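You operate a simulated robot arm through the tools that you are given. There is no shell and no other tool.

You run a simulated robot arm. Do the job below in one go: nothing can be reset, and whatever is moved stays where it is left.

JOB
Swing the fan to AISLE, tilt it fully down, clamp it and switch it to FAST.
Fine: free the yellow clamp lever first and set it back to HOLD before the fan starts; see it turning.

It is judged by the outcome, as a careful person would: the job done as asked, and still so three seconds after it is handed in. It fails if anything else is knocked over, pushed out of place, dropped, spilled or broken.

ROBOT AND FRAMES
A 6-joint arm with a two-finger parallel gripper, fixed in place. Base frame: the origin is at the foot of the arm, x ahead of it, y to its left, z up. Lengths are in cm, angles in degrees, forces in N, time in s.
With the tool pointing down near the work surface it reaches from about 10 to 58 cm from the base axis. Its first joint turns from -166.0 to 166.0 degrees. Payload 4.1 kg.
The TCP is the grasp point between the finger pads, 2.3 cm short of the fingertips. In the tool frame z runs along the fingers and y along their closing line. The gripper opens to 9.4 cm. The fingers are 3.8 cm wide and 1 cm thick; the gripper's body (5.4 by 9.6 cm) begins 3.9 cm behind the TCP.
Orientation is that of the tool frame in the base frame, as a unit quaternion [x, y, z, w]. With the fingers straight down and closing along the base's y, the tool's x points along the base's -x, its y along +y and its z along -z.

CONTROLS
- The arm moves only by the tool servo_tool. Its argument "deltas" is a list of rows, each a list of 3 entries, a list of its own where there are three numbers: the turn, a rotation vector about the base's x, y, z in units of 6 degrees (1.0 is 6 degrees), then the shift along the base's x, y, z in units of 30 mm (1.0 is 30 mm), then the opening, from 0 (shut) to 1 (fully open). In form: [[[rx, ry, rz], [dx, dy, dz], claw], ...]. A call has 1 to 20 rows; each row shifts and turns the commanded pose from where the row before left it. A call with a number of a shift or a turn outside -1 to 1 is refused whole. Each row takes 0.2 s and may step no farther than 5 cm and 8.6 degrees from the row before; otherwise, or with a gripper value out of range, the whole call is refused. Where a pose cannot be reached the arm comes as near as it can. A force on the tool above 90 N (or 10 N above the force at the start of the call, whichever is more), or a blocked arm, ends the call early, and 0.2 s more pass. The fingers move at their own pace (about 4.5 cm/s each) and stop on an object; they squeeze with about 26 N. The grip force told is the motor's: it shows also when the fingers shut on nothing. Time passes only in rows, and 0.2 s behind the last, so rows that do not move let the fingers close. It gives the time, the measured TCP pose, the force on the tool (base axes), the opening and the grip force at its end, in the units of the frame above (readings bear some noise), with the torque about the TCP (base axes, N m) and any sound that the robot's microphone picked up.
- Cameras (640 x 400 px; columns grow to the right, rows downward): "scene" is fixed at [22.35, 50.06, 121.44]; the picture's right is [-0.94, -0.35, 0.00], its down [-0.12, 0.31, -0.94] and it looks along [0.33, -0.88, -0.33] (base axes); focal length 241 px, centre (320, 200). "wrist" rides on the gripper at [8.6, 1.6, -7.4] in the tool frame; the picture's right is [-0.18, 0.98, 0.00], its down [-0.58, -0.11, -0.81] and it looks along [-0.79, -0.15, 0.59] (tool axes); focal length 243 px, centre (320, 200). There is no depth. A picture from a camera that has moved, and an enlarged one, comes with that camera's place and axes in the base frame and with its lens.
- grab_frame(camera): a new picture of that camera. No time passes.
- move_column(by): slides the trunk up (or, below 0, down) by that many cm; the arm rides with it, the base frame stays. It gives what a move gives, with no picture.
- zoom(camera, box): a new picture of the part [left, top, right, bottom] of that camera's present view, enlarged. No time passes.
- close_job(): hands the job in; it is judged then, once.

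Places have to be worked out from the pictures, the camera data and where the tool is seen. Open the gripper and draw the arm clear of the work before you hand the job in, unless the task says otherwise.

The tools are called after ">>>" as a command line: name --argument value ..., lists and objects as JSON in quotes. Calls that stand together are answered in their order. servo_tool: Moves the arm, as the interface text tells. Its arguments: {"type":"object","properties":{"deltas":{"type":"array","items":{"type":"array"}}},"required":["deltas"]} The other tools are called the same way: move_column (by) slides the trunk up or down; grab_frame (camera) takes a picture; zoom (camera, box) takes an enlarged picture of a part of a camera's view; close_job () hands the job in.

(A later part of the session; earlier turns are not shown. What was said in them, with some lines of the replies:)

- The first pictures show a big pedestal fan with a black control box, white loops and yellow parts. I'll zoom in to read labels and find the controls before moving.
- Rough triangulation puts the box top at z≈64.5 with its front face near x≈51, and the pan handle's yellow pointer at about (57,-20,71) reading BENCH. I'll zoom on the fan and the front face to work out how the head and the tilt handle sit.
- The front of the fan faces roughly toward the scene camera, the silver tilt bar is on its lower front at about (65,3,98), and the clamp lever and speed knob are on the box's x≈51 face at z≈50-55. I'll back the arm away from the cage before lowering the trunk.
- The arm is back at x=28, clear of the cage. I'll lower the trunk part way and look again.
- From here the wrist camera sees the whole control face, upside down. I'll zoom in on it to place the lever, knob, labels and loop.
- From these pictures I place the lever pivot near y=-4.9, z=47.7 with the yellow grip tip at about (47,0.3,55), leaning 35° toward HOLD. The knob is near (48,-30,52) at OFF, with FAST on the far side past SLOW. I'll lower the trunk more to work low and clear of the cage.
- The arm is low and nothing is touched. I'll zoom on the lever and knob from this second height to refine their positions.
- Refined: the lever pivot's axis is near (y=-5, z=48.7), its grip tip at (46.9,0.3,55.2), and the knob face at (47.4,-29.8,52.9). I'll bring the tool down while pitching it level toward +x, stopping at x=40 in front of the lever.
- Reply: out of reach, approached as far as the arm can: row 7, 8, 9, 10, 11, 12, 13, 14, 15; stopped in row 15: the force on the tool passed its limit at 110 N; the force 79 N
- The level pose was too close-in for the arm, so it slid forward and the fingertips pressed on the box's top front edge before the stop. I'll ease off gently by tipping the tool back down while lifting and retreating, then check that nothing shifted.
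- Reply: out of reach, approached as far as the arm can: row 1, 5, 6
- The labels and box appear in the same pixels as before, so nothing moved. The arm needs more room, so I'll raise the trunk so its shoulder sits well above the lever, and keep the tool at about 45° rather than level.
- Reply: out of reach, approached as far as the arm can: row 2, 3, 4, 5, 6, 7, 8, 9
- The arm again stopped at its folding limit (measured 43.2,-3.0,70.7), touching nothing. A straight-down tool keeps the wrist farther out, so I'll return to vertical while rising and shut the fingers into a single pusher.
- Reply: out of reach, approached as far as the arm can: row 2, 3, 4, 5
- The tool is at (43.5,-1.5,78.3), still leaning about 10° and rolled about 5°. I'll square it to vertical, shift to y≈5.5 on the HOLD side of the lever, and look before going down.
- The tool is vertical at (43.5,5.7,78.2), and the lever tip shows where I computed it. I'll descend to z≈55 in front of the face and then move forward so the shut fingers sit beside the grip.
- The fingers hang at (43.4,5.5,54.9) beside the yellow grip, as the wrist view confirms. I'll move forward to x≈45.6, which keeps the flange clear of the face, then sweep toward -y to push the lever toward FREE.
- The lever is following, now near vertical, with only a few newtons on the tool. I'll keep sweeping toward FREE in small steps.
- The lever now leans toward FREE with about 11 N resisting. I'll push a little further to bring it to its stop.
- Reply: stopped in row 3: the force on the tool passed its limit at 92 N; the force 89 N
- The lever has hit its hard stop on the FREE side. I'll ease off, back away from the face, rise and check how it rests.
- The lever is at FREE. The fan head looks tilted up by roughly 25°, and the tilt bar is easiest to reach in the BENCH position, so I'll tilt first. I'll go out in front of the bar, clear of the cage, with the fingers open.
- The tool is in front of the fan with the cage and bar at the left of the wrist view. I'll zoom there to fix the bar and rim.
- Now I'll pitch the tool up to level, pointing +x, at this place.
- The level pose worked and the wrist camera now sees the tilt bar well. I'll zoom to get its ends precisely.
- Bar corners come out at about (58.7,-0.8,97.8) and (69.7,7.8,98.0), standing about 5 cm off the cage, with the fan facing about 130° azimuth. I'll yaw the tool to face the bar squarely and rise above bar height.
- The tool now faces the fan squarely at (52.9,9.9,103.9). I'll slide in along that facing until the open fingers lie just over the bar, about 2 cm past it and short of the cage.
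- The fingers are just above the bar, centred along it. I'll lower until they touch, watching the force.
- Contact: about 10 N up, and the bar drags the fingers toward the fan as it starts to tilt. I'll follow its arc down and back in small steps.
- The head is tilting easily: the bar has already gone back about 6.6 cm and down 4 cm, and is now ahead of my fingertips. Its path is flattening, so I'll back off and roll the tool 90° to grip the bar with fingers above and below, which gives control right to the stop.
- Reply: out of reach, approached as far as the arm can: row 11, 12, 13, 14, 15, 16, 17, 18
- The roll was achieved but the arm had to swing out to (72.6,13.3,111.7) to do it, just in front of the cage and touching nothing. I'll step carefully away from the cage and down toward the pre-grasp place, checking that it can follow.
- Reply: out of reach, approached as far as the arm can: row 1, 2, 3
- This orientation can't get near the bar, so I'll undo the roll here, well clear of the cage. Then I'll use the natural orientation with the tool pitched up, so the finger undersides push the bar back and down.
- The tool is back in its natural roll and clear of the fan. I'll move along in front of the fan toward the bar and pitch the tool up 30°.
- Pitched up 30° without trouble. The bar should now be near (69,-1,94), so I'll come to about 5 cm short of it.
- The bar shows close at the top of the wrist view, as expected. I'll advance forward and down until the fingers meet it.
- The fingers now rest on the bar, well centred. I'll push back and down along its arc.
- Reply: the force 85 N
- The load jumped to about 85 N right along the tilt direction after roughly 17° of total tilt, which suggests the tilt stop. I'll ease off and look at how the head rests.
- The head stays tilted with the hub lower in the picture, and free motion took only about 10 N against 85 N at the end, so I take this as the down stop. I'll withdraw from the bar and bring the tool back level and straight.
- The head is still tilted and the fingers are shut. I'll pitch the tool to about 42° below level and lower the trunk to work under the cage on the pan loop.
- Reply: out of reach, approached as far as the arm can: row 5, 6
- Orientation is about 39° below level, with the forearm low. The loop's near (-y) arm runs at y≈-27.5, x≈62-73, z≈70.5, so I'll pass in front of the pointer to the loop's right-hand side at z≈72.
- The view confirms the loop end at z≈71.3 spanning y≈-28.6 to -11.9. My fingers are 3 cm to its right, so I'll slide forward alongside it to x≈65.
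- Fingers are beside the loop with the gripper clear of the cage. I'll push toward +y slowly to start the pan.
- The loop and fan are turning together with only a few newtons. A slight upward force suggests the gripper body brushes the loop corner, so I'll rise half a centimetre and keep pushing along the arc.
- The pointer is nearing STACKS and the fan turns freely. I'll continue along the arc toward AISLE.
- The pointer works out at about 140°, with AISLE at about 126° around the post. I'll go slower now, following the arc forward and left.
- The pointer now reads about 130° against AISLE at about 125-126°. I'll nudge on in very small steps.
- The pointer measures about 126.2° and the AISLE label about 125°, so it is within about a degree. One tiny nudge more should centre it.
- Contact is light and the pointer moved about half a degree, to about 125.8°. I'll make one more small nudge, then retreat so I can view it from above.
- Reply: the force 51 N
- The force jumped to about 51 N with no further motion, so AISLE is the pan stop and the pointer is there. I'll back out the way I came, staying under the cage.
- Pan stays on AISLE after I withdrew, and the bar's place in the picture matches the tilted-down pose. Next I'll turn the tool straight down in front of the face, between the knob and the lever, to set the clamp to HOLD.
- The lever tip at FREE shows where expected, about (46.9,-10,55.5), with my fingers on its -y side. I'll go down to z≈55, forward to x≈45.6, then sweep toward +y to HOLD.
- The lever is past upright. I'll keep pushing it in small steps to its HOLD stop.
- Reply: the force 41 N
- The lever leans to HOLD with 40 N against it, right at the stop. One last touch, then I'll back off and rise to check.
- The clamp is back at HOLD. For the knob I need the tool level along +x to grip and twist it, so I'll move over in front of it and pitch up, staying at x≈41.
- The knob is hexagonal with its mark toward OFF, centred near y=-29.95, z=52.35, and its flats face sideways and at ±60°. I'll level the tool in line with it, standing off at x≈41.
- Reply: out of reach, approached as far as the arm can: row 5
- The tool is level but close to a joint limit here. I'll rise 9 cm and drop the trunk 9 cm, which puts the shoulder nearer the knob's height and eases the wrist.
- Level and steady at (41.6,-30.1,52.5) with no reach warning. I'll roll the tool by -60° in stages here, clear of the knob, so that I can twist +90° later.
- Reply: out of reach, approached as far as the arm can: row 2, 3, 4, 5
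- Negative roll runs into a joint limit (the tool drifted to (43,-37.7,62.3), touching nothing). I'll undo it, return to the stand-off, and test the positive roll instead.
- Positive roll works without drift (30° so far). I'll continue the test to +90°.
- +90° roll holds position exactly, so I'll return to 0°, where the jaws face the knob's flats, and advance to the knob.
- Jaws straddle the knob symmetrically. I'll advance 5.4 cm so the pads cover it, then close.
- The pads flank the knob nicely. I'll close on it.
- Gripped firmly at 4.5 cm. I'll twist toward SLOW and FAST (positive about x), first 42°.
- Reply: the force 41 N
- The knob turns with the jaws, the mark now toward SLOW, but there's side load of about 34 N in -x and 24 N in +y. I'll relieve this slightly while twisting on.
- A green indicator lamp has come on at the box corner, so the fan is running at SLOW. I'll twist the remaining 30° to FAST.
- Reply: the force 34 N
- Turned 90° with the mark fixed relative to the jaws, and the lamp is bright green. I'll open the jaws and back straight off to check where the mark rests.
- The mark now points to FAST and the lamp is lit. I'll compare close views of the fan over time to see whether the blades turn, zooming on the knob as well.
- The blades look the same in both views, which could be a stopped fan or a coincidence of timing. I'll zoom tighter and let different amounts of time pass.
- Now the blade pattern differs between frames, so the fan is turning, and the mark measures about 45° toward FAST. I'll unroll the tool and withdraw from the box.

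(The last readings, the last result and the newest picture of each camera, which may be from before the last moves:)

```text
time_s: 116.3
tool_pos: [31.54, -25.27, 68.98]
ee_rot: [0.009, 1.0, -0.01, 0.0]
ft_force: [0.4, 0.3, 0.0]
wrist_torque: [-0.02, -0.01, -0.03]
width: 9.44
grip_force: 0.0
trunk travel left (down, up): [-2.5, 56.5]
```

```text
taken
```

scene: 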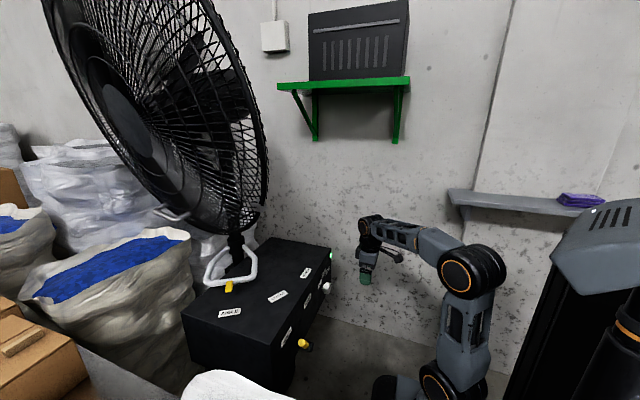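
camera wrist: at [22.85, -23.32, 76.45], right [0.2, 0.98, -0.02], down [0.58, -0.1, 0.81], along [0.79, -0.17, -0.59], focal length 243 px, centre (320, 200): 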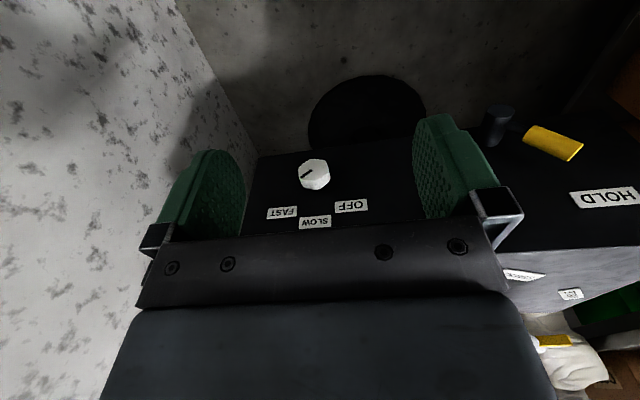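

Knob on FAST, lever on HOLD, pointer on AISLE, and the arm is 19 cm clear with the jaws open. I'll take a last careful look at each control and at the blades across a short interval.

>>> zoom --camera "scene" --box '[90, 20, 270, 230]'

>>> zoom --camera "wrist" --box '[240, 90, 640, 300]'

>>> servo_tool --deltas '[[[0, 0, 0], [-0.4, 0.2, 0.3], 1], [[0, 0, 0], [-0.4, 0.2, 0.3], 1], [[0, 0, 0], [0, 0, 0], 1]]'

>>> zoom --camera "scene" --box '[90, 20, 270, 230]'

>>> zoom --camera "scene" --box '[180, 200, 360, 380]'

```text
1.90 times, centred on (180, 125) of scene
camera zoom: at [22.35, 50.06, 121.44], right [-0.94, -0.35, 0.0], down [-0.12, 0.31, -0.94], along [0.33, -0.88, -0.33], focal length 458 px, centre (587, 343)
```

zoom: 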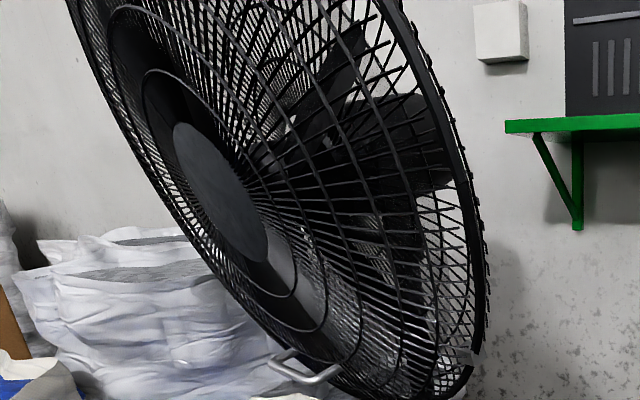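

```text
1.60 times, centred on (440, 195) of wrist
camera zoom: at [22.85, -23.32, 76.45], right [0.2, 0.98, -0.02], down [0.58, -0.1, 0.81], along [0.79, -0.17, -0.59], focal length 388 px, centre (128, 208)
```

zoom: 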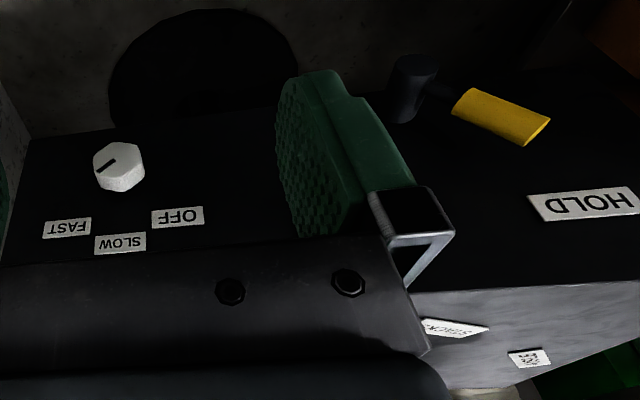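

```text
time_s: 117.1
tool_pos: [28.98, -24.11, 70.82]
ee_rot: [0.009, 1.0, -0.011, 0.001]
ft_force: [-0.8, 0.8, 0.4]
wrist_torque: [-0.01, -0.04, 0.0]
width: 9.42
grip_force: 0.0
trunk travel left (down, up): [-2.5, 56.5]
```

```text
1.90 times, centred on (180, 125) of scene
camera zoom: at [22.35, 50.06, 121.44], right [-0.94, -0.35, 0.0], down [-0.12, 0.31, -0.94], along [0.33, -0.88, -0.33], focal length 458 px, centre (587, 343)
```

zoom: 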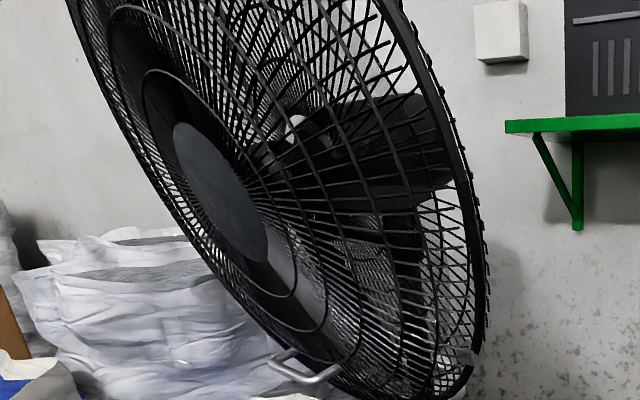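

```text
2.22 times, centred on (270, 290) of scene
camera zoom: at [22.35, 50.06, 121.44], right [-0.94, -0.35, 0.0], down [-0.12, 0.31, -0.94], along [0.33, -0.88, -0.33], focal length 535 px, centre (431, 0)
```

zoom: 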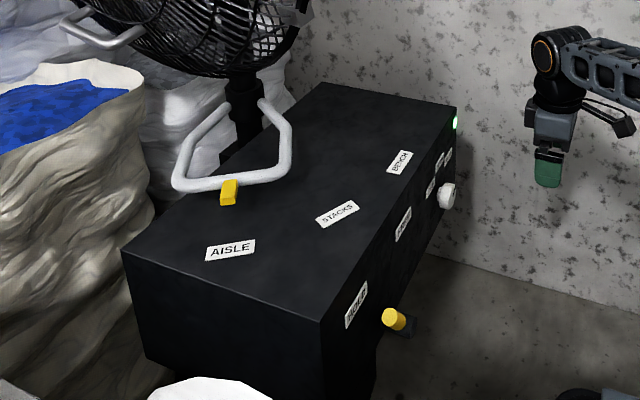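

The blade pattern changes between looks, so the fan is turning. The pointer is at AISLE against its stop, the head is down at its stop, the lever is at HOLD, and the knob is at FAST with the lamp lit. The gripper is open and the arm clear, so I'll hand the job in.

>>> close_job

```text
The job is handed in.
```

The fan is at AISLE, tilted down, clamped on HOLD and running on FAST. I handed the job in with the jaws open and the arm clear of the work.

- **Clamp:** I moved the yellow lever to FREE first, then pushed it back against its HOLD stop before touching the speed knob.
- **Tilt:** I tilted the head while the fan still faced BENCH, because the tilt bar was easiest to reach there. I took it as fully down when the force on the bar rose from about 10 N to 85 N, after about 17° of travel.
- **Swing:** I pushed the white loop until it met its stop, with the yellow pointer on AISLE.
- **Speed:** The knob mark points at FAST and the green lamp is lit. The blades sit differently from one picture to the next, so the fan is turning.

**Bump on the box:** Early on, the fingertips pressed the top front edge of the box with about 110 N before the arm stopped itself. In the pictures the box and labels looked unmoved. I saw nothing knocked over or pushed out of place.
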